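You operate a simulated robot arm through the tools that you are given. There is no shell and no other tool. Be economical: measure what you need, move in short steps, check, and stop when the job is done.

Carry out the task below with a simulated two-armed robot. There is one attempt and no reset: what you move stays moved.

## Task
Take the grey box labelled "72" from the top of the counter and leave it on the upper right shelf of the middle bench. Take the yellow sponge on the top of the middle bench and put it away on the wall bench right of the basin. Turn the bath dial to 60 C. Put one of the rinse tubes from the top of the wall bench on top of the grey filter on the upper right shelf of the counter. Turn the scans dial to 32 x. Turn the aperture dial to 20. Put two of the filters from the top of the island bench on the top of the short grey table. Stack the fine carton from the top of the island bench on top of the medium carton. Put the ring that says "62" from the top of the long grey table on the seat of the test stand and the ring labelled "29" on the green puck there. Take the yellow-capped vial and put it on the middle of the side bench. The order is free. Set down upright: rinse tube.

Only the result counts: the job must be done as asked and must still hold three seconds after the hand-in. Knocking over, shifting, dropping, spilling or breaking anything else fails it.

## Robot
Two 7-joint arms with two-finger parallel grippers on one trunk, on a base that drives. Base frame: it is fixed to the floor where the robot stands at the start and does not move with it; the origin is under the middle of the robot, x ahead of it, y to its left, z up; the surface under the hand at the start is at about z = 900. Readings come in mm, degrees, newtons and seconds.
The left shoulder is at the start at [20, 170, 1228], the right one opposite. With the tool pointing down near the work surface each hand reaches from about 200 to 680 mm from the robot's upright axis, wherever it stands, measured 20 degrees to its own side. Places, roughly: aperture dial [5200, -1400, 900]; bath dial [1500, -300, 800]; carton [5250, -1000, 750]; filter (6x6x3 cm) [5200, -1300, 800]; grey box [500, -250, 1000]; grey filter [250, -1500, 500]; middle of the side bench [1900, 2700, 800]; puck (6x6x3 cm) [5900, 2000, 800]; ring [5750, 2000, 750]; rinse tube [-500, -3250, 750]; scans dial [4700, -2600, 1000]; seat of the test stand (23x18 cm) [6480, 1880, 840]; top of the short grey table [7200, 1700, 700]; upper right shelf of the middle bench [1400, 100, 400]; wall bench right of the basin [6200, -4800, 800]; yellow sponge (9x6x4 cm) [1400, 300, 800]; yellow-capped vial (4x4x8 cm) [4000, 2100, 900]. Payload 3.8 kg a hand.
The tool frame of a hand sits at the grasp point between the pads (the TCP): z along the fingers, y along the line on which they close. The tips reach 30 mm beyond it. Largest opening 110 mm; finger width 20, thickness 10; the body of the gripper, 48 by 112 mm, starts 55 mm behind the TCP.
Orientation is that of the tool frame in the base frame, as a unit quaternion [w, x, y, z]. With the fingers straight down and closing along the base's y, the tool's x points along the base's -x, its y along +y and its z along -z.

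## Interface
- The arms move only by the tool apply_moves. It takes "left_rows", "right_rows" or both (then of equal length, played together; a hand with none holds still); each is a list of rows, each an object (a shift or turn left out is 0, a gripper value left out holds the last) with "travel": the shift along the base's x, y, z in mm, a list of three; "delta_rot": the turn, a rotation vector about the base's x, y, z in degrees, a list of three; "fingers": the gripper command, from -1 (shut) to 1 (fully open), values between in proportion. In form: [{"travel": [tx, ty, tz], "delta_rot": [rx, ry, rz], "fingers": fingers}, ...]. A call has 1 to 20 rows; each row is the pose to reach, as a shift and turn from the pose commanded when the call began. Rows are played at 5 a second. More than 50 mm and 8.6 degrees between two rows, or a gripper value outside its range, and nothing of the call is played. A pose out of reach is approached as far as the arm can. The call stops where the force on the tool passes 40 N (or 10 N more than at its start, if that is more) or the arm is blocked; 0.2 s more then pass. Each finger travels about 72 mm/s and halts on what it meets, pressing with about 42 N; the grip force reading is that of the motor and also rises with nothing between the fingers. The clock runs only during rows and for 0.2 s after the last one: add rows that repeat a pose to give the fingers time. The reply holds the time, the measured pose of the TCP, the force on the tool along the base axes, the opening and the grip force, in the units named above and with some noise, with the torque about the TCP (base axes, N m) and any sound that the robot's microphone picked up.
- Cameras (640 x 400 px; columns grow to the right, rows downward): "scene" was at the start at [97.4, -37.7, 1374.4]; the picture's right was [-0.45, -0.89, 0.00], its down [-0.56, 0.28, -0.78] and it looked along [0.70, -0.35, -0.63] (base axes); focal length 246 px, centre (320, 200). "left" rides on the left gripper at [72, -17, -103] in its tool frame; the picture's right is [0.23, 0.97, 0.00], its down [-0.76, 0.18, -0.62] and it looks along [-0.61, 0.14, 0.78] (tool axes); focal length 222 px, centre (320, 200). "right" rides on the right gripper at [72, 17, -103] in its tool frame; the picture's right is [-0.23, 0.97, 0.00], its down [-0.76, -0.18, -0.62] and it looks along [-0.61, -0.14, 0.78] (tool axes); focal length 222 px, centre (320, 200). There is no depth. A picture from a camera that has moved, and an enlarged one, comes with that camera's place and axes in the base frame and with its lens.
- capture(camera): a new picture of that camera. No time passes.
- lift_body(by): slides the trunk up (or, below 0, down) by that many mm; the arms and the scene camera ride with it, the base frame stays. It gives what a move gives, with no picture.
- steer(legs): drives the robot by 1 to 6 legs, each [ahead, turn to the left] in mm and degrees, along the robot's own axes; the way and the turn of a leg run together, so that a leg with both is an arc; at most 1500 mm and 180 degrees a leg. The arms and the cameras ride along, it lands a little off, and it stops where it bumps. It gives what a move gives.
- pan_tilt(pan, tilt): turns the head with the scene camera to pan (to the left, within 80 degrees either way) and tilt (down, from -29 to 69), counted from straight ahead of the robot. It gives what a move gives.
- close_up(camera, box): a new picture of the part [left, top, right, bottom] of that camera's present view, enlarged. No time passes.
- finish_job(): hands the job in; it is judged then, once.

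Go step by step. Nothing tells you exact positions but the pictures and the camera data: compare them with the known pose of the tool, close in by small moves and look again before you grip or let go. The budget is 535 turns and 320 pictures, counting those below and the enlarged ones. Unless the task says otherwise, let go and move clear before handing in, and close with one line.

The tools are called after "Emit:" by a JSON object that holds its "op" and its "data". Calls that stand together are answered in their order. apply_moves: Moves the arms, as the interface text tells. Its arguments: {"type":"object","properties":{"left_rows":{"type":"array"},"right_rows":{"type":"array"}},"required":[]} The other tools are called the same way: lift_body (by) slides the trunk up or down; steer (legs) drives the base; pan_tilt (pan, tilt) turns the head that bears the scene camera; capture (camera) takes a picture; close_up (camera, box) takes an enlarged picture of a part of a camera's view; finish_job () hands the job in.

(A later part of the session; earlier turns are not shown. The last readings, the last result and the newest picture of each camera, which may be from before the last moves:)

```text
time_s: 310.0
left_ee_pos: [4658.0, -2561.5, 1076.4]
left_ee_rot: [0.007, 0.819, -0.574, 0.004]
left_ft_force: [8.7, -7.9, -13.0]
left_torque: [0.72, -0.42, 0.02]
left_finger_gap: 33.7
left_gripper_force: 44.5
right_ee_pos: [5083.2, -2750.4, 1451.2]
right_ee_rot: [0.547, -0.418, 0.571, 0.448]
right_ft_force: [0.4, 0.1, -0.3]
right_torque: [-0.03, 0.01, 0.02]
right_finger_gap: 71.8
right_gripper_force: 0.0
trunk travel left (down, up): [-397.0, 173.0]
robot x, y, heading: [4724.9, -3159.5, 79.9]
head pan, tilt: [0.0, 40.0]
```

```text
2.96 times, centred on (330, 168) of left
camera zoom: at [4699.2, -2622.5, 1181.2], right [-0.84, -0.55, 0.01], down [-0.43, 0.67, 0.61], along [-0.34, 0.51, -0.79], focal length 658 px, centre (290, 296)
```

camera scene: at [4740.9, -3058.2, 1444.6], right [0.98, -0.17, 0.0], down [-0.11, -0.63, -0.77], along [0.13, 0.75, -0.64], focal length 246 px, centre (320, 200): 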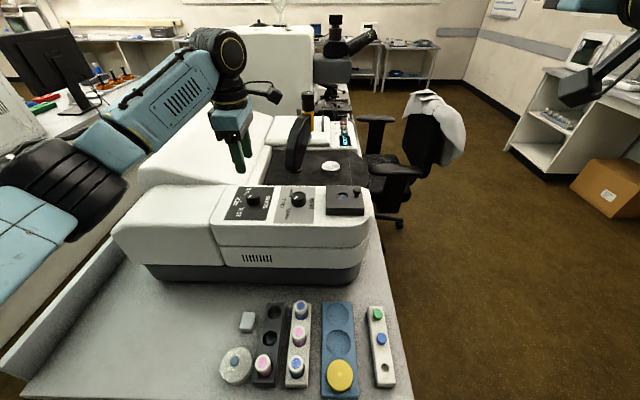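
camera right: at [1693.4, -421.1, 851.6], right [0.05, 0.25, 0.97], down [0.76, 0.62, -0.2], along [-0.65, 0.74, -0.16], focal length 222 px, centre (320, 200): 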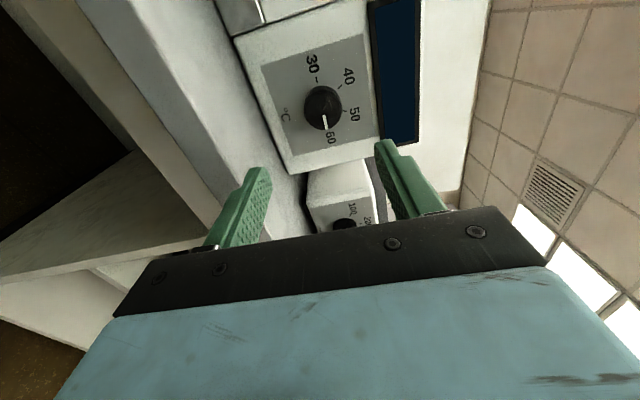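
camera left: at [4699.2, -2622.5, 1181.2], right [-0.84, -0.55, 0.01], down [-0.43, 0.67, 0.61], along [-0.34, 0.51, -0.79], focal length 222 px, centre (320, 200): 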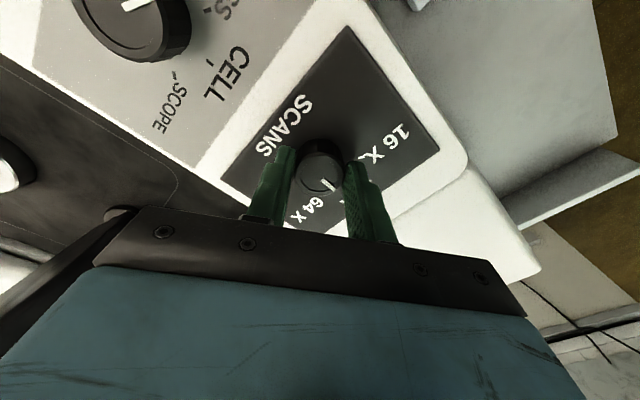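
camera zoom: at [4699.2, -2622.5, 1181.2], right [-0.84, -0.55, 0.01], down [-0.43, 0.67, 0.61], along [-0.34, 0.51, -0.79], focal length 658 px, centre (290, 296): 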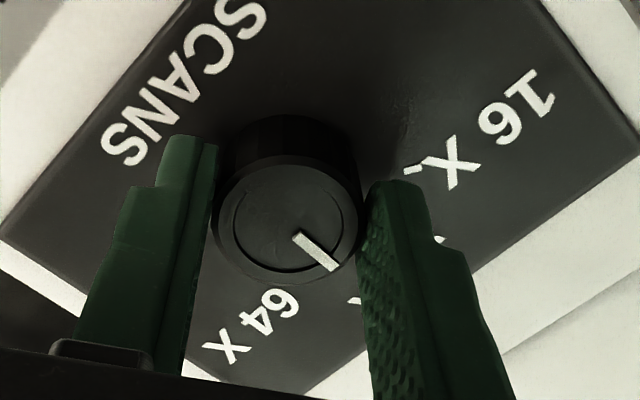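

Pointer now computes to about 166–170°, i.e. 32x. Release slightly, rise and verify.

Emit:
{"op": "apply_moves", "data": {"left_rows": [{"fingers": -0.2}, {"fingers": -0.2}, {"travel": [0, 0, 40]}, {"travel": [0, 0, 85]}, {"travel": [0, 0, 130]}, {"travel": [0, 0, 130]}]}}

Emit:
{"op": "close_up", "data": {"camera": "left", "box": [240, 50, 400, 170]}}

```text
time_s: 311.4
left_ee_pos: [4656.6, -2558.4, 1208.7]
left_ee_rot: [0.006, 0.82, -0.573, 0.004]
left_ft_force: [0.1, -0.1, 0.1]
left_torque: [-0.05, 0.02, 0.0]
left_finger_gap: 44.1
left_gripper_force: 0.1
right_ee_pos: [5081.6, -2749.5, 1452.2]
right_ee_rot: [0.547, -0.419, 0.57, 0.447]
right_ft_force: [0.2, 0.4, 0.9]
right_torque: [0.06, 0.01, 0.01]
right_finger_gap: 71.2
right_gripper_force: 0.1
trunk travel left (down, up): [-397.0, 173.0]
robot x, y, heading: [4723.3, -3162.4, 80.2]
head pan, tilt: [0.0, 40.0]
```

```text
3.33 times, centred on (320, 110) of left
camera zoom: at [4697.1, -2619.7, 1313.7], right [-0.84, -0.55, 0.01], down [-0.43, 0.66, 0.61], along [-0.34, 0.51, -0.79], focal length 740 px, centre (320, 500)
```

zoom: 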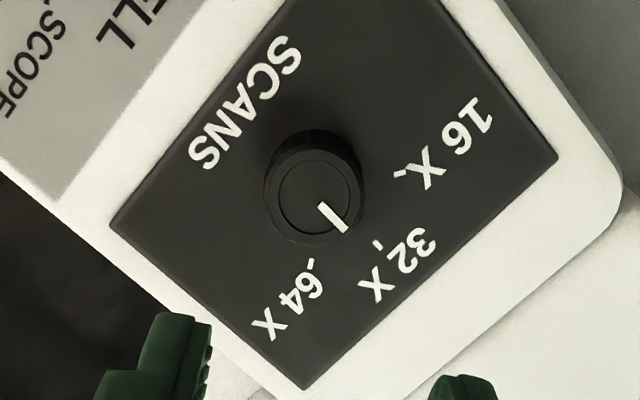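

Emit:
{"op": "close_up", "data": {"camera": "left", "box": [300, 78, 348, 120]}}

```text
9.52 times, centred on (324, 99) of left
camera zoom: at [4697.1, -2619.7, 1313.7], right [-0.84, -0.55, 0.01], down [-0.43, 0.66, 0.61], along [-0.34, 0.51, -0.79], focal length 2116 px, centre (282, 1162)
```

zoom: 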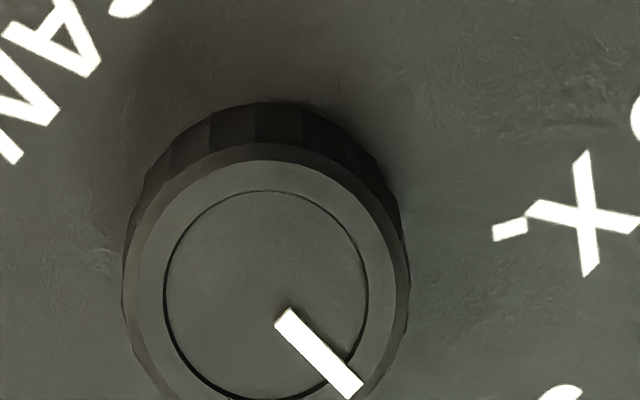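

The pointer is at 168.8°, exactly 32x. Retract the left hand.

Emit:
{"op": "apply_moves", "data": {"left_rows": [{"travel": [0, 0, 30]}, {"travel": [0, -35, 40], "delta_rot": [0, 0, -6]}, {"travel": [-10, -75, 40], "delta_rot": [0, 0, -12]}, {"travel": [-20, -115, 40], "delta_rot": [0, 0, -18]}, {"travel": [-30, -155, 40], "delta_rot": [0, 0, -24]}, {"travel": [-40, -195, 40], "delta_rot": [0, 0, -30]}, {"travel": [-50, -235, 40], "delta_rot": [0, 0, -30]}, {"travel": [-50, -235, 40], "delta_rot": [0, 0, -30]}]}}

```text
time_s: 313.2
left_ee_pos: [4609.1, -2794.5, 1248.4]
left_ee_rot: [-0.006, -0.644, 0.765, -0.002]
left_ft_force: [-0.4, 0.4, -0.6]
left_torque: [-0.03, 0.02, 0.01]
left_finger_gap: 44.1
left_gripper_force: 0.1
right_ee_pos: [5082.0, -2750.3, 1452.9]
right_ee_rot: [0.547, -0.418, 0.571, 0.447]
right_ft_force: [1.0, 0.1, -1.1]
right_torque: [-0.01, 0.01, 0.02]
right_finger_gap: 71.8
right_gripper_force: 0.2
trunk travel left (down, up): [-397.0, 173.0]
robot x, y, heading: [4724.8, -3164.2, 80.3]
head pan, tilt: [0.0, 40.0]
```

Back out and go to the east aisle, facing north.

Emit:
{"op": "steer", "data": {"legs": [[-100, 0], [0, -88], [1050, 0], [0, 85]]}}

Emit:
{"op": "pan_tilt", "data": {"pan": 10, "tilt": 30}}

Emit:
{"op": "capture", "data": {"camera": "scene"}}

```text
time_s: 326.7
left_ee_pos: [5636.2, -3038.2, 1247.4]
left_ee_rot: [-0.007, -0.627, 0.779, -0.002]
left_ft_force: [0.0, 0.4, -1.0]
left_torque: [-0.01, -0.03, -0.03]
left_finger_gap: 44.2
left_gripper_force: 0.1
right_ee_pos: [6110.5, -3013.0, 1452.6]
right_ee_rot: [0.555, -0.406, 0.58, 0.437]
right_ft_force: [0.2, 0.1, 0.8]
right_torque: [-0.01, 0.0, -0.05]
right_finger_gap: 71.5
right_gripper_force: 0.0
trunk travel left (down, up): [-397.0, 173.0]
robot x, y, heading: [5736.6, -3411.4, 77.9]
head pan, tilt: [0.0, 40.0]
```

```text
time_s: 327.4
left_ee_pos: [5637.0, -3037.4, 1248.3]
left_ee_rot: [-0.008, -0.628, 0.778, -0.002]
left_ft_force: [-0.8, 0.1, 0.6]
left_torque: [0.0, 0.01, -0.02]
left_finger_gap: 44.1
left_gripper_force: 0.0
right_ee_pos: [6110.3, -3012.9, 1451.7]
right_ee_rot: [0.556, -0.407, 0.579, 0.436]
right_ft_force: [0.6, 0.0, 0.2]
right_torque: [0.01, 0.03, 0.01]
right_finger_gap: 71.3
right_gripper_force: 0.0
trunk travel left (down, up): [-397.0, 173.0]
robot x, y, heading: [5736.5, -3407.8, 77.6]
head pan, tilt: [10.0, 30.0]
```

```text
212 pictures are left
camera scene: at [5742.9, -3298.8, 1459.9], right [1.0, -0.04, 0.0], down [-0.02, -0.5, -0.87], along [0.04, 0.86, -0.5], focal length 246 px, centre (320, 200)
```

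scene: 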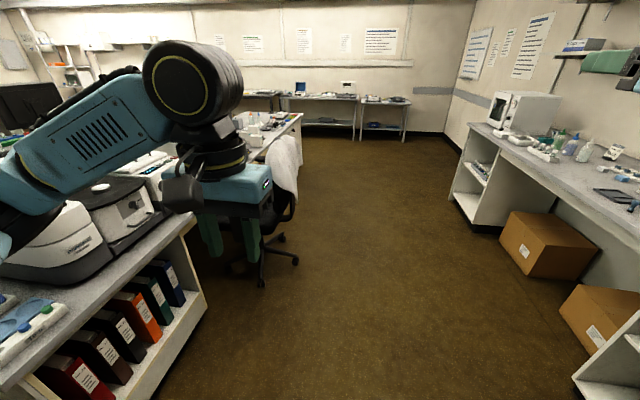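

The chair occupies about x 5150–5620, y -2100…-1650. I drive north past it to about y = -1250.

Emit:
{"op": "steer", "data": {"legs": [[0, 6], [1400, 0], [760, 0], [0, 85]]}}

Emit:
{"op": "pan_tilt", "data": {"pan": 0, "tilt": 35}}

Emit:
{"op": "capture", "data": {"camera": "scene"}}

```text
time_s: 342.4
left_ee_pos: [5639.2, -1370.5, 1248.4]
left_ee_rot: [0.003, 0.997, -0.079, 0.006]
left_ft_force: [0.5, -0.2, 0.8]
left_torque: [-0.03, 0.0, 0.02]
left_finger_gap: 44.2
left_gripper_force: 0.0
right_ee_pos: [5587.4, -900.6, 1453.2]
right_ee_rot: [0.065, -0.7, 0.104, 0.704]
right_ft_force: [-0.4, 0.0, -0.1]
right_torque: [-0.01, 0.02, -0.01]
right_finger_gap: 71.8
right_gripper_force: 0.0
trunk travel left (down, up): [-397.0, 173.0]
robot x, y, heading: [6006.0, -1254.3, 171.0]
head pan, tilt: [10.0, 30.0]
```

```text
time_s: 343.2
left_ee_pos: [5638.2, -1371.7, 1246.8]
left_ee_rot: [0.003, 0.997, -0.079, 0.006]
left_ft_force: [-0.9, 0.1, -0.1]
left_torque: [0.0, 0.01, 0.0]
left_finger_gap: 43.9
left_gripper_force: 0.0
right_ee_pos: [5588.9, -899.1, 1453.7]
right_ee_rot: [0.066, -0.7, 0.103, 0.704]
right_ft_force: [-0.9, 0.8, -0.7]
right_torque: [0.0, 0.0, 0.02]
right_finger_gap: 71.6
right_gripper_force: 0.1
trunk travel left (down, up): [-397.0, 173.0]
robot x, y, heading: [6007.5, -1252.0, 170.9]
head pan, tilt: [0.0, 35.0]
```

```text
211 pictures are left
camera scene: at [5897.5, -1234.7, 1452.2], right [0.16, 0.99, 0.0], down [0.57, -0.09, -0.82], along [-0.81, 0.13, -0.57], focal length 246 px, centre (320, 200)
```

scene: 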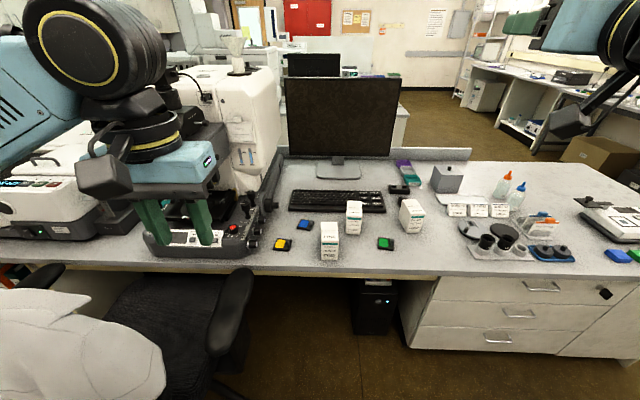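

Emit:
{"op": "close_up", "data": {"camera": "scene", "box": [250, 180, 450, 290]}}

Emit:
{"op": "close_up", "data": {"camera": "scene", "box": [440, 160, 640, 290]}}

Emit:
{"op": "close_up", "data": {"camera": "scene", "box": [130, 130, 330, 270]}}

```text
3.20 times, centred on (350, 235) of scene
camera zoom: at [5897.5, -1234.7, 1452.2], right [0.16, 0.99, 0.0], down [0.57, -0.09, -0.82], along [-0.81, 0.13, -0.57], focal length 786 px, centre (224, 88)
```

zoom: 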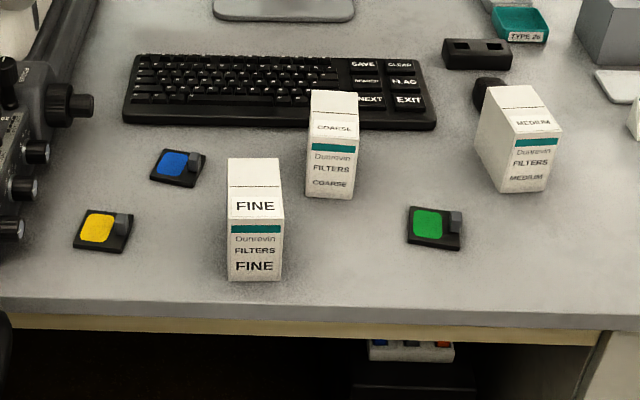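

```text
3.08 times, centred on (540, 225) of scene
camera zoom: at [5897.5, -1234.7, 1452.2], right [0.16, 0.99, 0.0], down [0.57, -0.09, -0.82], along [-0.81, 0.13, -0.57], focal length 756 px, centre (-357, 123)
```

zoom: 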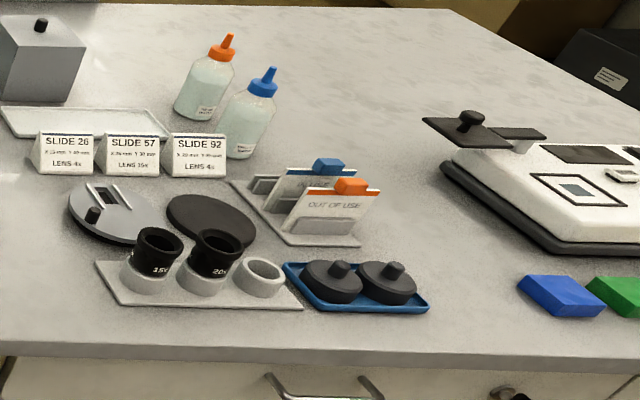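

```text
2.86 times, centred on (230, 200) of scene
camera zoom: at [5897.5, -1234.7, 1452.2], right [0.16, 0.99, 0.0], down [0.57, -0.09, -0.82], along [-0.81, 0.13, -0.57], focal length 702 px, centre (577, 200)
```

zoom: 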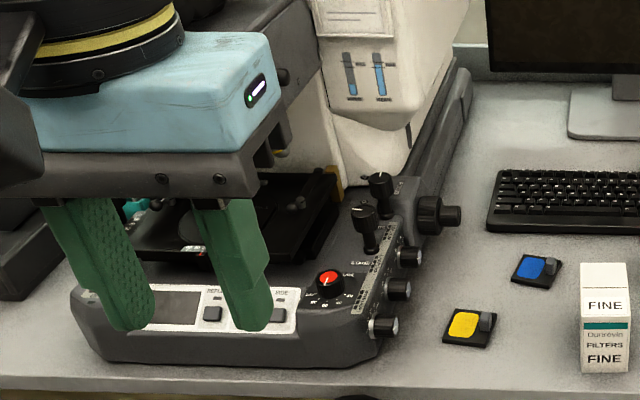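

The three coloured filter slides and cartons FINE, COARSE, MEDIUM are clear. The microscope at left has a red-topped dial. I move the left hand aside to see it.

Emit:
{"op": "apply_moves", "data": {"left_rows": [{"travel": [20, 40, 30]}, {"travel": [40, 80, 60]}, {"travel": [50, 120, 90]}, {"travel": [50, 160, 120]}, {"travel": [50, 190, 150]}, {"travel": [50, 190, 150]}]}}

Emit:
{"op": "close_up", "data": {"camera": "scene", "box": [120, 130, 320, 270]}}

```text
refused: row 1 steps farther than a row can; nothing moved
```

```text
2.86 times, centred on (220, 200) of scene
camera zoom: at [5897.5, -1234.7, 1452.2], right [0.16, 0.99, 0.0], down [0.57, -0.09, -0.82], along [-0.81, 0.13, -0.57], focal length 702 px, centre (606, 200)
```

zoom: 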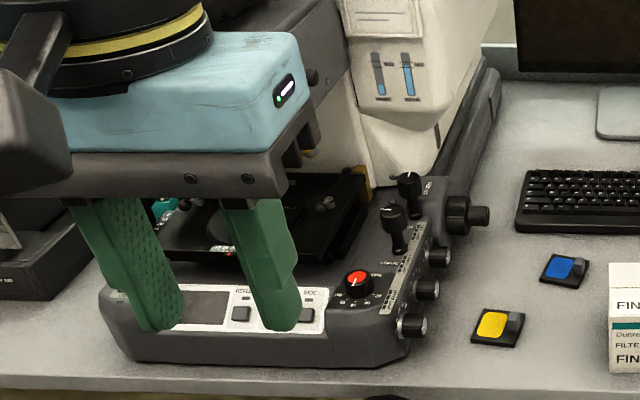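

Emit:
{"op": "apply_moves", "data": {"left_rows": [{"travel": [10, 30, 20]}, {"travel": [20, 60, 40]}, {"travel": [30, 90, 60]}, {"travel": [40, 120, 80]}, {"travel": [50, 150, 100]}, {"travel": [50, 180, 120]}, {"travel": [50, 180, 120]}]}}

Emit:
{"op": "close_up", "data": {"camera": "scene", "box": [200, 170, 280, 260]}}

```text
time_s: 344.8
left_ee_pos: [5687.9, -1192.7, 1366.1]
left_ee_rot: [0.003, 0.997, -0.078, 0.007]
left_ft_force: [-0.7, 0.1, -0.3]
left_torque: [0.04, 0.03, -0.01]
left_finger_gap: 43.9
left_gripper_force: 0.1
right_ee_pos: [5588.2, -899.9, 1453.2]
right_ee_rot: [0.065, -0.7, 0.102, 0.704]
right_ft_force: [-0.6, -0.1, -0.7]
right_torque: [0.0, 0.0, 0.0]
right_finger_gap: 71.6
right_gripper_force: 0.0
trunk travel left (down, up): [-397.0, 173.0]
robot x, y, heading: [6005.5, -1254.4, 170.9]
head pan, tilt: [0.0, 35.0]
```

```text
4.44 times, centred on (240, 215) of scene
camera zoom: at [5897.1, -1235.8, 1452.1], right [0.16, 0.99, 0.0], down [0.57, -0.09, -0.82], along [-0.81, 0.13, -0.57], focal length 1092 px, centre (676, 133)
```

zoom: 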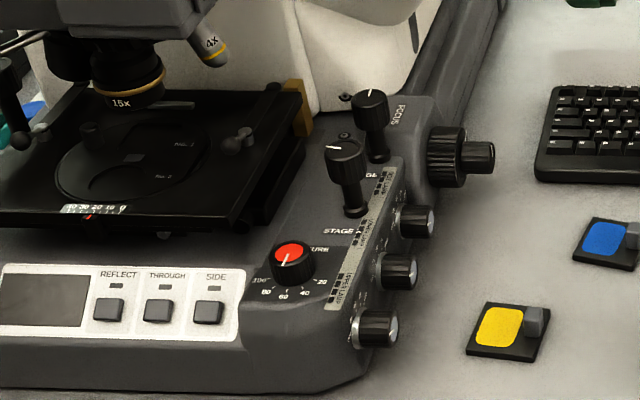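

Emit:
{"op": "close_up", "data": {"camera": "scene", "box": [232, 212, 282, 252]}}

```text
10.00 times, centred on (257, 232) of scene
camera zoom: at [5897.1, -1235.8, 1452.1], right [0.16, 0.99, 0.0], down [0.57, -0.09, -0.82], along [-0.81, 0.13, -0.57], focal length 2456 px, centre (950, -120)
```

zoom: 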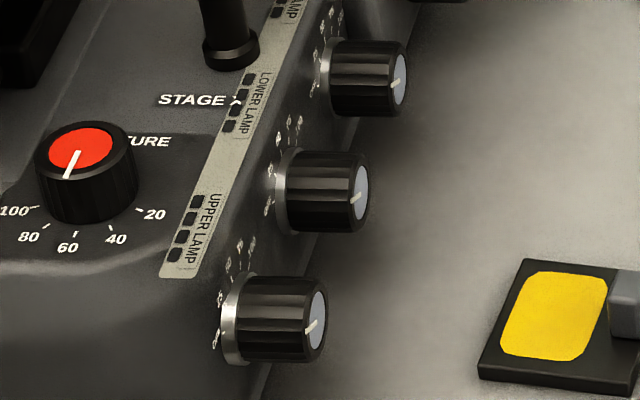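

The APERTURE dial: ticks 100, 80, 60, 40, 20; pointer now about 65–70. I drive 265 mm closer.

Emit:
{"op": "steer", "data": {"legs": [[260, 0]]}}

Emit:
{"op": "pan_tilt", "data": {"pan": 20, "tilt": 45}}

Emit:
{"op": "capture", "data": {"camera": "scene"}}

```text
time_s: 346.6
left_ee_pos: [5433.4, -1148.5, 1366.1]
left_ee_rot: [0.003, 0.996, -0.084, 0.006]
left_ft_force: [-1.3, -1.0, -0.6]
left_torque: [0.0, 0.0, -0.04]
left_finger_gap: 44.0
left_gripper_force: 0.0
right_ee_pos: [5334.5, -854.2, 1452.7]
right_ee_rot: [0.068, -0.7, 0.106, 0.703]
right_ft_force: [0.1, -0.2, 0.0]
right_torque: [0.02, 0.03, 0.04]
right_finger_gap: 71.3
right_gripper_force: 0.0
trunk travel left (down, up): [-397.0, 173.0]
robot x, y, heading: [5749.3, -1206.9, 170.3]
head pan, tilt: [0.0, 35.0]
```

```text
time_s: 347.5
left_ee_pos: [5434.1, -1147.8, 1366.8]
left_ee_rot: [0.003, 0.997, -0.083, 0.004]
left_ft_force: [-0.3, -0.2, -0.2]
left_torque: [-0.01, 0.03, 0.01]
left_finger_gap: 43.8
left_gripper_force: 0.0
right_ee_pos: [5337.0, -853.5, 1452.4]
right_ee_rot: [0.067, -0.699, 0.106, 0.704]
right_ft_force: [1.5, 0.1, 0.3]
right_torque: [0.01, 0.0, 0.01]
right_finger_gap: 71.4
right_gripper_force: 0.0
trunk travel left (down, up): [-397.0, 173.0]
robot x, y, heading: [5749.9, -1208.8, 170.4]
head pan, tilt: [20.0, 45.0]
```

```text
204 pictures are left
camera scene: at [5650.1, -1221.4, 1437.4], right [-0.18, 0.98, 0.0], down [0.69, 0.13, -0.71], along [-0.7, -0.13, -0.71], focal length 246 px, centre (320, 200)
```

scene: 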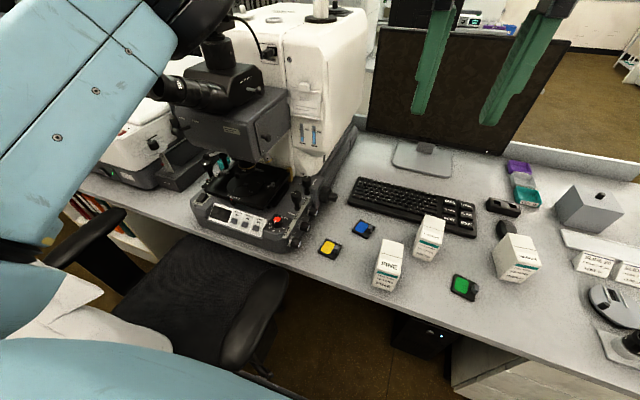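

Stereo: aperture dial top at [5194, -1437, 876]; pointer at 60, "20" is 72° counter-clockwise (seen from above). I bring the left hand over it with -36° pre-turn.

Emit:
{"op": "apply_moves", "data": {"left_rows": [{"travel": [-17, -31, -21], "delta_rot": [0, 0, -4.5]}, {"travel": [-34, -63, -42], "delta_rot": [0, 0, -9]}, {"travel": [-50, -94, -63], "delta_rot": [0, 0, -13.5]}, {"travel": [-67, -126, -84], "delta_rot": [0, 0, -18]}, {"travel": [-84, -157, -104], "delta_rot": [0, 0, -22.5]}, {"travel": [-100, -189, -125], "delta_rot": [0, 0, -27]}, {"travel": [-117, -220, -146], "delta_rot": [0, 0, -31.5]}, {"travel": [-134, -252, -167], "delta_rot": [0, 0, -36]}, {"travel": [-155, -260, -203], "delta_rot": [0, 0, -36]}, {"travel": [-177, -267, -239], "delta_rot": [0, 0, -36]}, {"travel": [-199, -275, -275], "delta_rot": [0, 0, -36]}, {"travel": [-220, -283, -311], "delta_rot": [0, 0, -36]}, {"travel": [-241, -290, -347], "delta_rot": [0, 0, -36]}, {"travel": [-241, -290, -347], "delta_rot": [0, 0, -36]}]}}

Emit:
{"op": "capture", "data": {"camera": "left"}}

Emit:
{"op": "capture", "data": {"camera": "scene"}}

```text
time_s: 350.0
left_ee_pos: [5226.9, -1420.9, 1076.5]
left_ee_rot: [0.002, 0.92, -0.392, 0.002]
left_ft_force: [-1.3, 0.4, -0.6]
left_torque: [0.0, -0.01, -0.04]
left_finger_gap: 44.0
left_gripper_force: 0.1
right_ee_pos: [5336.1, -855.0, 1453.0]
right_ee_rot: [0.068, -0.7, 0.105, 0.703]
right_ft_force: [1.0, 0.9, 0.1]
right_torque: [-0.02, 0.02, -0.02]
right_finger_gap: 71.6
right_gripper_force: 0.1
trunk travel left (down, up): [-397.0, 173.0]
robot x, y, heading: [5755.1, -1210.2, 170.5]
head pan, tilt: [20.0, 45.0]
stopped in row 12 (left hand): the force on the tool passed its limit at 62 N (the readings are from after the stop); the commanded pose is now the measured one
```

```text
203 pictures are left
camera left: at [5289.1, -1461.2, 1180.9], right [-0.54, -0.84, 0.0], down [-0.66, 0.43, 0.62], along [-0.52, 0.34, -0.79], focal length 222 px, centre (320, 200)
```

left: 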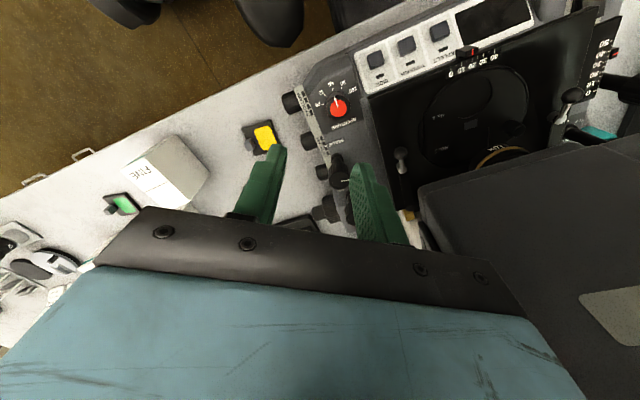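

```text
202 pictures are left
camera scene: at [5650.4, -1220.6, 1437.4], right [-0.18, 0.98, 0.0], down [0.69, 0.13, -0.71], along [-0.7, -0.13, -0.71], focal length 246 px, centre (320, 200)
```

scene: 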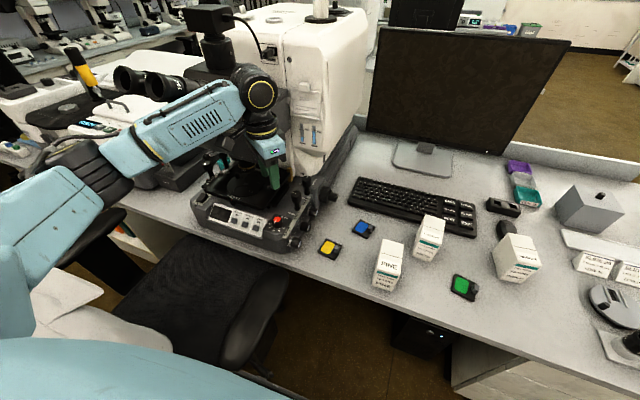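

The gripper body touched the microscope arm (heavy, not moved). I back off east and up and re-plan with the tool tilted 30°, leaning away from the microscope.

Emit:
{"op": "apply_moves", "data": {"left_rows": [{"travel": [35, 0, 10], "delta_rot": [0, 0, 3]}, {"travel": [75, 0, 20], "delta_rot": [0, 0, 7]}, {"travel": [110, 0, 30], "delta_rot": [0, 0, 11]}, {"travel": [110, 0, 30], "delta_rot": [0, 0, 11]}]}}

Emit:
{"op": "apply_moves", "data": {"left_rows": [{"delta_rot": [4.2, 6.2, 0]}, {"delta_rot": [8.5, 12.4, 0]}, {"delta_rot": [12.8, 18.5, 0]}, {"delta_rot": [17, 24.7, 0]}, {"delta_rot": [17, 24.7, 0]}]}}

Emit:
{"op": "capture", "data": {"camera": "left"}}

```text
time_s: 351.0
left_ee_pos: [5335.8, -1419.2, 1106.0]
left_ee_rot: [0.0, 0.954, -0.301, 0.004]
left_ft_force: [0.2, 0.0, -0.1]
left_torque: [-0.01, 0.01, 0.01]
left_finger_gap: 44.1
left_gripper_force: 0.1
right_ee_pos: [5333.9, -855.3, 1453.1]
right_ee_rot: [0.067, -0.7, 0.104, 0.703]
right_ft_force: [-0.9, -0.1, 0.3]
right_torque: [-0.01, 0.04, -0.01]
right_finger_gap: 71.4
right_gripper_force: 0.1
trunk travel left (down, up): [-397.0, 173.0]
robot x, y, heading: [5753.8, -1212.0, 170.8]
head pan, tilt: [20.0, 45.0]
```

```text
time_s: 352.2
left_ee_pos: [5336.0, -1421.1, 1105.4]
left_ee_rot: [-0.075, 0.922, -0.292, -0.244]
left_ft_force: [-0.4, 0.6, -0.5]
left_torque: [0.0, -0.01, -0.02]
left_finger_gap: 44.2
left_gripper_force: 0.1
right_ee_pos: [5334.4, -854.4, 1450.9]
right_ee_rot: [0.068, -0.7, 0.104, 0.703]
right_ft_force: [-0.7, -0.3, -0.2]
right_torque: [0.03, -0.05, 0.01]
right_finger_gap: 71.2
right_gripper_force: 0.0
trunk travel left (down, up): [-397.0, 173.0]
robot x, y, heading: [5751.3, -1209.1, 170.5]
head pan, tilt: [20.0, 45.0]
```

```text
201 pictures are left
camera left: at [5438.8, -1472.5, 1160.5], right [-0.4, -0.91, -0.11], down [-0.39, 0.06, 0.92], along [-0.83, 0.41, -0.38], focal length 222 px, centre (320, 200)
```

left: 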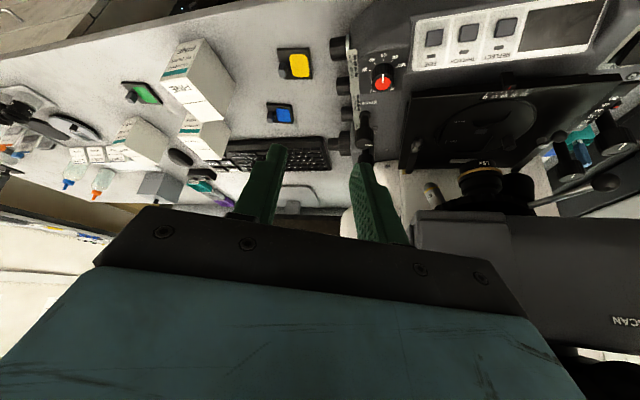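

Now go to a pre-pose 80 mm up the tilted axis from the dial.

Emit:
{"op": "apply_moves", "data": {"left_rows": [{"travel": [-21, -9, -31], "fingers": 0.1}, {"travel": [-42, -18, -61]}, {"travel": [-63, -27, -91]}, {"travel": [-84, -36, -122]}, {"travel": [-104, -44, -152]}, {"travel": [-104, -44, -152]}]}}

Emit:
{"op": "capture", "data": {"camera": "left"}}

Emit:
{"op": "capture", "data": {"camera": "scene"}}

```text
time_s: 353.6
left_ee_pos: [5234.2, -1466.1, 956.0]
left_ee_rot: [-0.073, 0.922, -0.291, -0.244]
left_ft_force: [-1.3, 0.2, -0.2]
left_torque: [0.0, -0.01, 0.0]
left_finger_gap: 60.5
left_gripper_force: 0.0
right_ee_pos: [5335.6, -855.0, 1452.7]
right_ee_rot: [0.069, -0.7, 0.106, 0.703]
right_ft_force: [0.3, 0.0, 0.0]
right_torque: [0.0, 0.0, 0.0]
right_finger_gap: 71.4
right_gripper_force: 0.0
trunk travel left (down, up): [-397.0, 173.0]
robot x, y, heading: [5749.7, -1211.7, 170.3]
head pan, tilt: [20.0, 45.0]
```

```text
200 pictures are left
camera left: at [5337.6, -1518.1, 1009.8], right [-0.4, -0.91, -0.11], down [-0.39, 0.06, 0.92], along [-0.83, 0.41, -0.38], focal length 222 px, centre (320, 200)
```

left: 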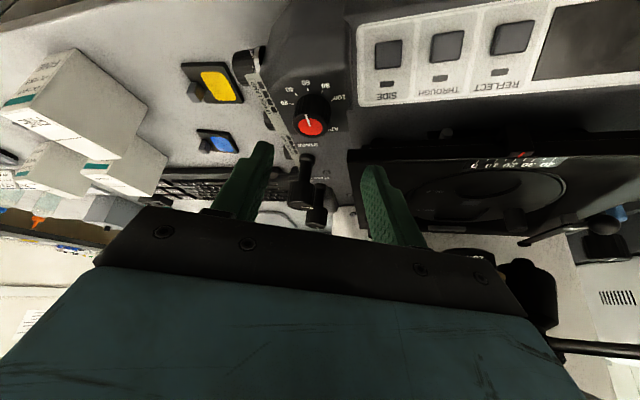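

```text
199 pictures are left
camera scene: at [5650.1, -1221.4, 1437.4], right [-0.18, 0.98, 0.0], down [0.7, 0.13, -0.71], along [-0.7, -0.13, -0.71], focal length 246 px, centre (320, 200)
```

scene: 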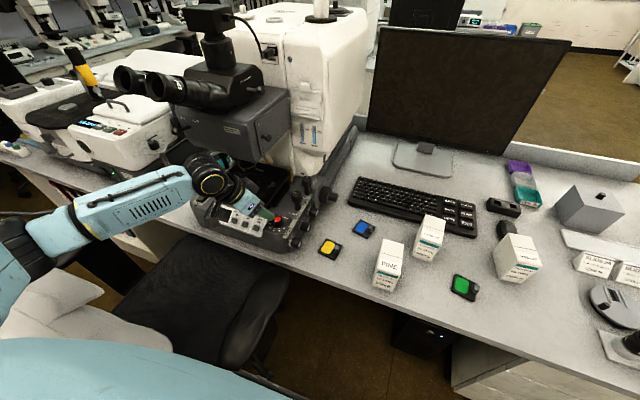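

Emit:
{"op": "apply_moves", "data": {"left_rows": [{"travel": [-8, 8, -20]}, {"travel": [-16, 16, -42]}, {"travel": [-16, 16, -42]}]}}

Emit:
{"op": "capture", "data": {"camera": "left"}}

```text
time_s: 354.0
left_ee_pos: [5227.1, -1463.4, 948.2]
left_ee_rot: [-0.07, 0.921, -0.29, -0.251]
left_ft_force: [22.8, -7.2, 23.4]
left_torque: [-0.87, 0.05, 0.85]
left_finger_gap: 57.4
left_gripper_force: 0.2
right_ee_pos: [5338.6, -856.8, 1453.8]
right_ee_rot: [0.066, -0.699, 0.105, 0.705]
right_ft_force: [-0.5, -0.3, 0.5]
right_torque: [0.0, -0.01, 0.0]
right_finger_gap: 71.7
right_gripper_force: 0.1
trunk travel left (down, up): [-397.0, 173.0]
robot x, y, heading: [5753.5, -1210.6, 170.7]
head pan, tilt: [20.0, 45.0]
stopped in row 2 (left hand): the force on the tool passed its limit at 52 N (the readings are from after the stop); the commanded pose is now the measured one
```

```text
198 pictures are left
camera left: at [5332.2, -1514.9, 1001.4], right [-0.39, -0.91, -0.1], down [-0.38, 0.06, 0.92], along [-0.84, 0.4, -0.37], focal length 222 px, centre (320, 200)
```

left: 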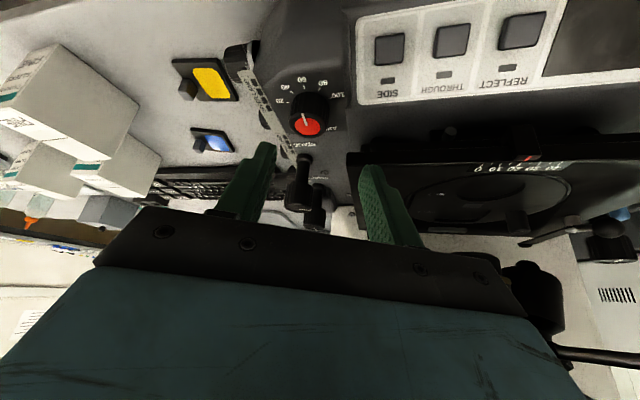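

The stage plate is in the way on that side. Best approach: lean the tool north-east, pointing south-west (azimuth ~215°), 40° tilt. I retreat and re-orient.

Emit:
{"op": "apply_moves", "data": {"left_rows": [{"travel": [20, -12, 40]}, {"travel": [40, -10, 70], "delta_rot": [0, 0, 6]}, {"travel": [60, 10, 90], "delta_rot": [0, 0, 14]}, {"travel": [80, 35, 105], "delta_rot": [0, 0, 22]}, {"travel": [95, 60, 115], "delta_rot": [0, 0, 30]}, {"travel": [105, 85, 120], "delta_rot": [0, 0, 38]}, {"travel": [105, 100, 120], "delta_rot": [0, 0, 46]}, {"travel": [105, 100, 120], "delta_rot": [0, 0, 54]}, {"travel": [105, 100, 120], "delta_rot": [0, 0, 62]}, {"travel": [105, 100, 120], "delta_rot": [0, 0, 70]}, {"travel": [105, 100, 120], "delta_rot": [0, 0, 70]}]}}

Emit:
{"op": "apply_moves", "data": {"left_rows": [{"delta_rot": [-2.8, 4.1, 0], "fingers": -0.1}, {"delta_rot": [-5.7, 8.2, 0], "fingers": -0.1}, {"delta_rot": [-5.7, 8.2, 0], "fingers": -0.1}]}}

Emit:
{"op": "capture", "data": {"camera": "left"}}

Emit:
{"op": "capture", "data": {"camera": "scene"}}

```text
time_s: 356.4
left_ee_pos: [5331.7, -1362.8, 1064.5]
left_ee_rot: [0.086, 0.921, 0.291, -0.246]
left_ft_force: [-0.5, 0.0, 0.3]
left_torque: [-0.01, -0.02, -0.01]
left_finger_gap: 60.8
left_gripper_force: 0.1
right_ee_pos: [5335.1, -856.2, 1452.7]
right_ee_rot: [0.067, -0.7, 0.103, 0.703]
right_ft_force: [-1.0, -0.1, 0.3]
right_torque: [-0.03, 0.03, -0.02]
right_finger_gap: 71.7
right_gripper_force: 0.1
trunk travel left (down, up): [-397.0, 173.0]
robot x, y, heading: [5750.2, -1213.6, 170.6]
head pan, tilt: [20.0, 45.0]
```

```text
time_s: 357.2
left_ee_pos: [5330.2, -1363.4, 1063.3]
left_ee_rot: [0.109, 0.896, 0.283, -0.324]
left_ft_force: [-0.6, 0.1, -0.2]
left_torque: [0.04, 0.01, 0.0]
left_finger_gap: 49.6
left_gripper_force: 0.0
right_ee_pos: [5335.7, -856.1, 1452.4]
right_ee_rot: [0.067, -0.7, 0.105, 0.703]
right_ft_force: [-0.7, -0.3, 0.2]
right_torque: [0.02, -0.01, 0.01]
right_finger_gap: 71.5
right_gripper_force: 0.0
trunk travel left (down, up): [-397.0, 173.0]
robot x, y, heading: [5750.5, -1211.3, 170.5]
head pan, tilt: [20.0, 45.0]
```

```text
197 pictures are left
camera left: at [5420.3, -1279.2, 1097.7], right [0.71, -0.7, -0.13], down [-0.05, -0.24, 0.97], along [-0.71, -0.68, -0.21], focal length 222 px, centre (320, 200)
```

left: 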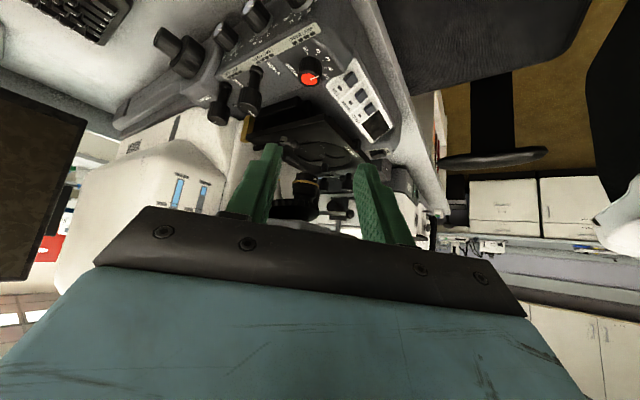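

```text
196 pictures are left
camera scene: at [5649.9, -1222.0, 1437.3], right [-0.18, 0.98, 0.0], down [0.7, 0.13, -0.71], along [-0.7, -0.13, -0.71], focal length 246 px, centre (320, 200)
```

scene: 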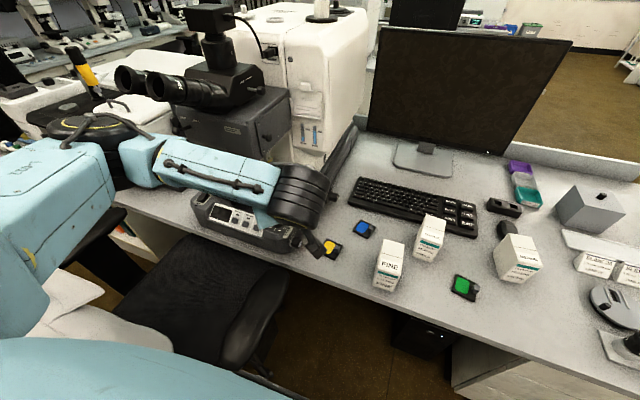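

Now to a pre-pose 60 mm up the new axis.

Emit:
{"op": "apply_moves", "data": {"left_rows": [{"travel": [-23, -11, -35]}, {"travel": [-46, -22, -70]}, {"travel": [-68, -33, -106]}, {"travel": [-91, -43, -141]}, {"travel": [-91, -43, -141]}]}}

Emit:
{"op": "capture", "data": {"camera": "left"}}

```text
time_s: 358.4
left_ee_pos: [5236.9, -1404.0, 925.3]
left_ee_rot: [0.111, 0.896, 0.284, -0.324]
left_ft_force: [0.2, 0.6, -0.3]
left_torque: [0.0, 0.01, 0.0]
left_finger_gap: 49.5
left_gripper_force: 0.0
right_ee_pos: [5335.0, -856.5, 1452.6]
right_ee_rot: [0.069, -0.7, 0.105, 0.703]
right_ft_force: [0.5, 0.2, -0.2]
right_torque: [-0.02, 0.01, -0.01]
right_finger_gap: 71.5
right_gripper_force: 0.1
trunk travel left (down, up): [-397.0, 173.0]
robot x, y, heading: [5752.6, -1210.4, 170.6]
head pan, tilt: [20.0, 45.0]
```

```text
195 pictures are left
camera left: at [5326.9, -1319.3, 957.2], right [0.71, -0.7, -0.13], down [-0.05, -0.24, 0.97], along [-0.71, -0.68, -0.21], focal length 222 px, centre (320, 200)
```

left: 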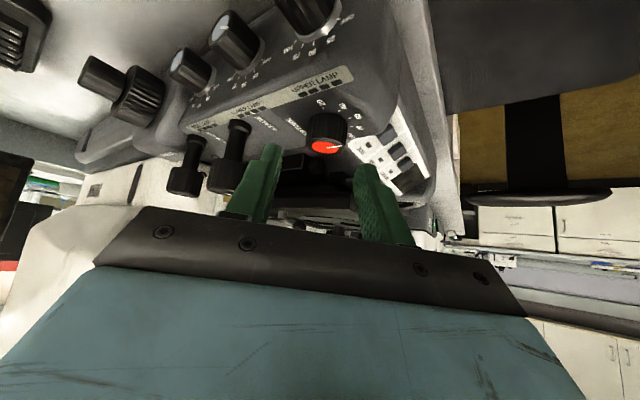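

The dial lies on the tool axis about 90 mm ahead. Advance 66 mm.

Emit:
{"op": "apply_moves", "data": {"left_rows": [{"travel": [-10, -8, -15]}, {"travel": [-20, -15, -30]}, {"travel": [-29, -21, -43]}, {"travel": [-34, -25, -50]}, {"travel": [-34, -25, -50]}]}}

Emit:
{"op": "capture", "data": {"camera": "left"}}

```text
time_s: 359.4
left_ee_pos: [5209.1, -1418.9, 884.3]
left_ee_rot: [0.1, 0.896, 0.282, -0.329]
left_ft_force: [25.9, 10.3, 31.5]
left_torque: [-0.64, -0.96, 0.77]
left_finger_gap: 52.4
left_gripper_force: 2.6
right_ee_pos: [5339.3, -854.3, 1452.8]
right_ee_rot: [0.067, -0.699, 0.105, 0.704]
right_ft_force: [-0.8, 0.8, -0.5]
right_torque: [0.01, 0.0, -0.03]
right_finger_gap: 71.4
right_gripper_force: 0.1
trunk travel left (down, up): [-397.0, 173.0]
robot x, y, heading: [5749.5, -1209.6, 170.5]
head pan, tilt: [20.0, 45.0]
stopped in row 4 (left hand): the force on the tool passed its limit at 50 N (the readings are from after the stop); the commanded pose is now the measured one
```

```text
194 pictures are left
camera left: at [5299.0, -1336.6, 917.0], right [0.7, -0.7, -0.15], down [-0.04, -0.25, 0.97], along [-0.71, -0.67, -0.21], focal length 222 px, centre (320, 200)
```

left: 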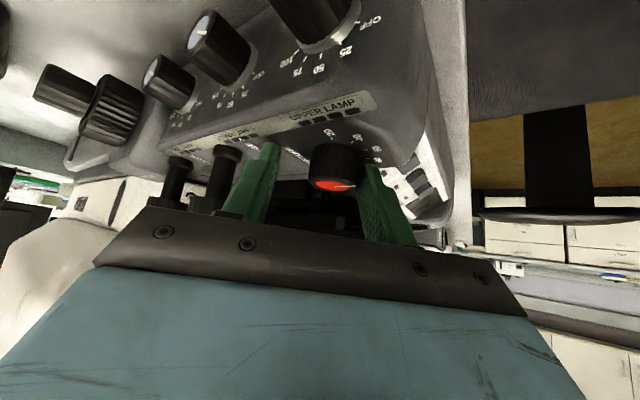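

The right-hand finger met the knob edge; I back off, shift 10 mm sideways and advance again.

Emit:
{"op": "apply_moves", "data": {"left_rows": [{"travel": [10, 8, 15], "fingers": 0.0}, {"travel": [17, 0, 14], "fingers": 0.0}, {"travel": [17, 0, 14], "fingers": 0.0}]}}

Emit:
{"op": "capture", "data": {"camera": "left"}}

```text
time_s: 360.2
left_ee_pos: [5222.6, -1425.2, 892.1]
left_ee_rot: [0.105, 0.895, 0.282, -0.328]
left_ft_force: [-0.1, 0.1, 0.1]
left_torque: [-0.02, 0.03, 0.02]
left_finger_gap: 55.1
left_gripper_force: 0.0
right_ee_pos: [5334.7, -855.8, 1451.6]
right_ee_rot: [0.067, -0.7, 0.103, 0.703]
right_ft_force: [-0.1, -0.5, 0.1]
right_torque: [0.02, 0.01, -0.01]
right_finger_gap: 71.4
right_gripper_force: 0.0
trunk travel left (down, up): [-397.0, 173.0]
robot x, y, heading: [5753.2, -1211.1, 170.3]
head pan, tilt: [20.0, 45.0]
```

```text
193 pictures are left
camera left: at [5312.7, -1342.4, 925.2], right [0.7, -0.7, -0.14], down [-0.05, -0.25, 0.97], along [-0.71, -0.67, -0.21], focal length 222 px, centre (320, 200)
```

left: 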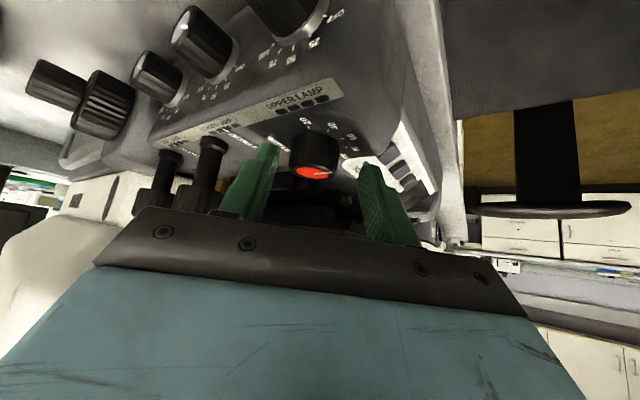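

Centred now. Advance 28 mm.

Emit:
{"op": "apply_moves", "data": {"left_rows": [{"travel": [-6, -4, -8]}, {"travel": [-11, -8, -16]}, {"travel": [-15, -11, -22]}, {"travel": [-15, -11, -22]}]}}

Emit:
{"op": "capture", "data": {"camera": "left"}}

```text
time_s: 360.9
left_ee_pos: [5213.2, -1427.6, 884.0]
left_ee_rot: [0.098, 0.895, 0.281, -0.332]
left_ft_force: [22.4, 8.4, 29.0]
left_torque: [-0.73, -0.96, 0.93]
left_finger_gap: 58.0
left_gripper_force: 3.1
right_ee_pos: [5339.8, -855.1, 1453.9]
right_ee_rot: [0.066, -0.699, 0.104, 0.704]
right_ft_force: [-0.2, 0.5, -0.2]
right_torque: [0.02, 0.0, -0.06]
right_finger_gap: 71.7
right_gripper_force: 0.2
trunk travel left (down, up): [-397.0, 173.0]
robot x, y, heading: [5751.8, -1208.2, 170.7]
head pan, tilt: [20.0, 45.0]
stopped in row 3 (left hand): the force on the tool passed its limit at 48 N (the readings are from after the stop); the commanded pose is now the measured one
```

```text
192 pictures are left
camera left: at [5304.1, -1344.9, 916.8], right [0.7, -0.7, -0.16], down [-0.04, -0.25, 0.97], along [-0.72, -0.67, -0.2], focal length 222 px, centre (320, 200)
```

left: 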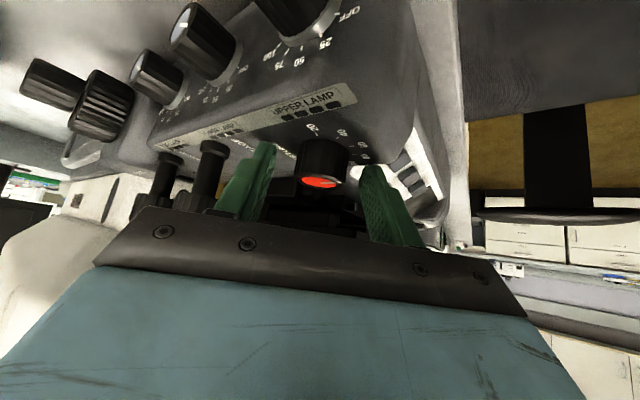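

Still touching (the stage corner). I back off and turn the approach more south (azimuth 244°), which clears the stage.

Emit:
{"op": "apply_moves", "data": {"left_rows": [{"travel": [16, 12, 24]}, {"travel": [30, 22, 45], "delta_rot": [0, 0, 7]}, {"travel": [25, 24, 42], "delta_rot": [0, 0, 14]}, {"travel": [10, 24, 36], "delta_rot": [0, 0, 21]}, {"travel": [-1, 24, 30], "delta_rot": [0, 0, 28]}, {"travel": [-1, 24, 30], "delta_rot": [0, 0, 28]}]}}

Emit:
{"op": "capture", "data": {"camera": "left"}}

```text
time_s: 362.3
left_ee_pos: [5210.9, -1406.5, 911.6]
left_ee_rot: [0.178, 0.8, 0.491, -0.295]
left_ft_force: [-0.1, -0.1, -0.6]
left_torque: [0.05, 0.01, 0.04]
left_finger_gap: 55.1
left_gripper_force: 0.0
right_ee_pos: [5336.3, -855.1, 1452.5]
right_ee_rot: [0.068, -0.7, 0.105, 0.703]
right_ft_force: [0.9, 0.4, -0.3]
right_torque: [0.02, -0.01, -0.04]
right_finger_gap: 71.5
right_gripper_force: 0.1
trunk travel left (down, up): [-397.0, 173.0]
robot x, y, heading: [5752.6, -1209.8, 170.5]
head pan, tilt: [20.0, 45.0]
```

```text
191 pictures are left
camera left: at [5251.5, -1290.9, 942.8], right [0.95, -0.29, -0.15], down [0.08, -0.24, 0.97], along [-0.32, -0.93, -0.2], focal length 222 px, centre (320, 200)
```

left: 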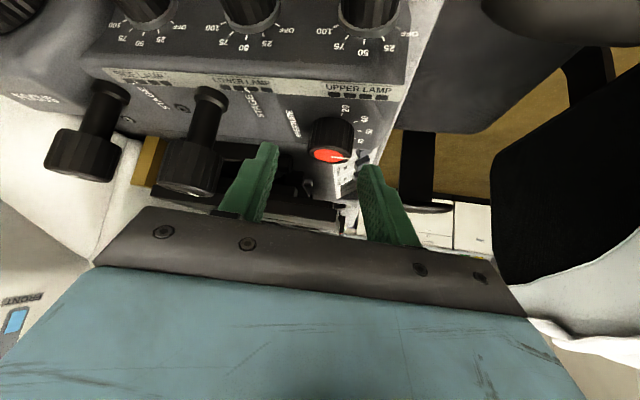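

Emit:
{"op": "apply_moves", "data": {"left_rows": [{"travel": [-2, -1, -5], "delta_rot": [0, 0, 5], "fingers": -0.15}, {"travel": [-4, -2, -10], "delta_rot": [0, 0, 10], "fingers": -0.15}, {"travel": [-4, -2, -10], "delta_rot": [0, 0, 10], "fingers": -0.15}]}}

Emit:
{"op": "capture", "data": {"camera": "left"}}

```text
time_s: 363.1
left_ee_pos: [5205.5, -1409.4, 900.5]
left_ee_rot: [0.203, 0.754, 0.559, -0.278]
left_ft_force: [0.7, -0.4, -1.0]
left_torque: [-0.01, 0.02, 0.02]
left_finger_gap: 46.9
left_gripper_force: 0.1
right_ee_pos: [5336.0, -856.2, 1452.8]
right_ee_rot: [0.068, -0.7, 0.104, 0.703]
right_ft_force: [-0.4, -0.2, 0.3]
right_torque: [0.02, 0.05, 0.01]
right_finger_gap: 71.6
right_gripper_force: 0.1
trunk travel left (down, up): [-397.0, 173.0]
robot x, y, heading: [5753.2, -1212.2, 170.5]
head pan, tilt: [20.0, 45.0]
```

```text
190 pictures are left
camera left: at [5226.4, -1288.2, 932.1], right [0.98, -0.12, -0.15], down [0.12, -0.22, 0.97], along [-0.15, -0.97, -0.2], focal length 222 px, centre (320, 200)
```

left: 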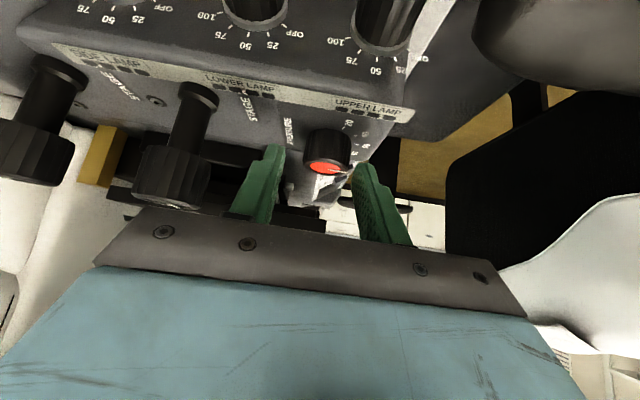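

Emit:
{"op": "apply_moves", "data": {"left_rows": [{"travel": [3, -3, -3]}, {"travel": [1, -9, -11]}, {"travel": [-1, -15, -18]}, {"travel": [-2, -20, -25]}, {"travel": [-2, -20, -25]}]}}

Emit:
{"op": "capture", "data": {"camera": "left"}}

```text
time_s: 364.1
left_ee_pos: [5202.7, -1420.6, 885.2]
left_ee_rot: [0.197, 0.755, 0.558, -0.284]
left_ft_force: [16.2, 11.0, 24.5]
left_torque: [-0.17, -1.09, 0.71]
left_finger_gap: 53.4
left_gripper_force: 6.4
right_ee_pos: [5338.5, -854.1, 1453.2]
right_ee_rot: [0.067, -0.699, 0.105, 0.704]
right_ft_force: [-1.2, -0.2, -0.3]
right_torque: [-0.01, -0.01, -0.05]
right_finger_gap: 71.6
right_gripper_force: 0.0
trunk travel left (down, up): [-397.0, 173.0]
robot x, y, heading: [5751.6, -1210.6, 170.4]
head pan, tilt: [20.0, 45.0]
stopped in row 5 (left hand): the force on the tool passed its limit at 45 N (the readings are from after the stop); the commanded pose is now the measured one
```

```text
189 pictures are left
camera left: at [5224.5, -1299.8, 917.3], right [0.98, -0.12, -0.17], down [0.13, -0.23, 0.96], along [-0.16, -0.97, -0.21], focal length 222 px, centre (320, 200)
```

left: 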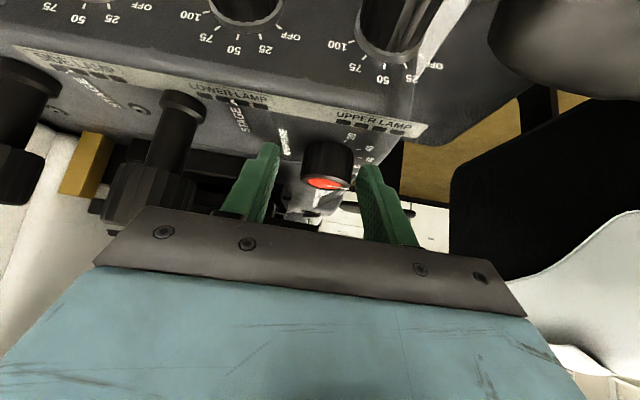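

The east finger catches the knob's rim: the knob is ~7 mm east of my axis. Back off, shift and open a little more.

Emit:
{"op": "apply_moves", "data": {"left_rows": [{"travel": [3, 10, 13], "fingers": 0.0}, {"travel": [11, 9, 12], "fingers": 0.0}, {"travel": [11, 9, 12], "fingers": 0.0}]}}

Emit:
{"op": "close_up", "data": {"camera": "left", "box": [220, 90, 420, 240]}}

```text
time_s: 364.9
left_ee_pos: [5213.8, -1414.1, 892.9]
left_ee_rot: [0.199, 0.755, 0.558, -0.283]
left_ft_force: [1.2, -0.2, 0.4]
left_torque: [0.0, 0.0, 0.02]
left_finger_gap: 55.0
left_gripper_force: 0.2
right_ee_pos: [5336.2, -855.5, 1453.1]
right_ee_rot: [0.068, -0.7, 0.105, 0.703]
right_ft_force: [0.3, -0.2, -0.4]
right_torque: [0.01, 0.01, -0.02]
right_finger_gap: 71.6
right_gripper_force: 0.1
trunk travel left (down, up): [-397.0, 173.0]
robot x, y, heading: [5754.9, -1206.9, 170.4]
head pan, tilt: [20.0, 45.0]
```

```text
2.67 times, centred on (320, 165) of left
camera zoom: at [5234.2, -1293.8, 925.4], right [0.98, -0.12, -0.16], down [0.13, -0.23, 0.97], along [-0.16, -0.97, -0.21], focal length 592 px, centre (320, 293)
```

zoom: 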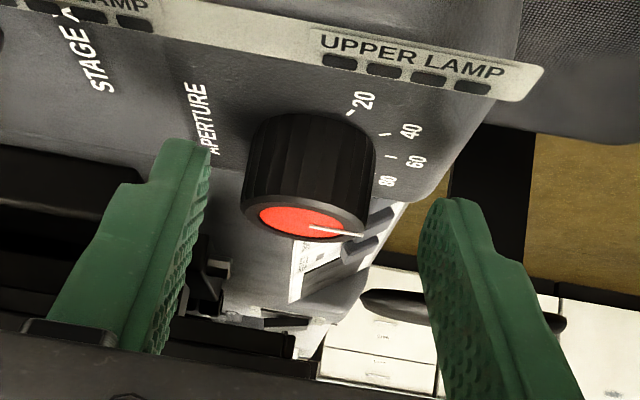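

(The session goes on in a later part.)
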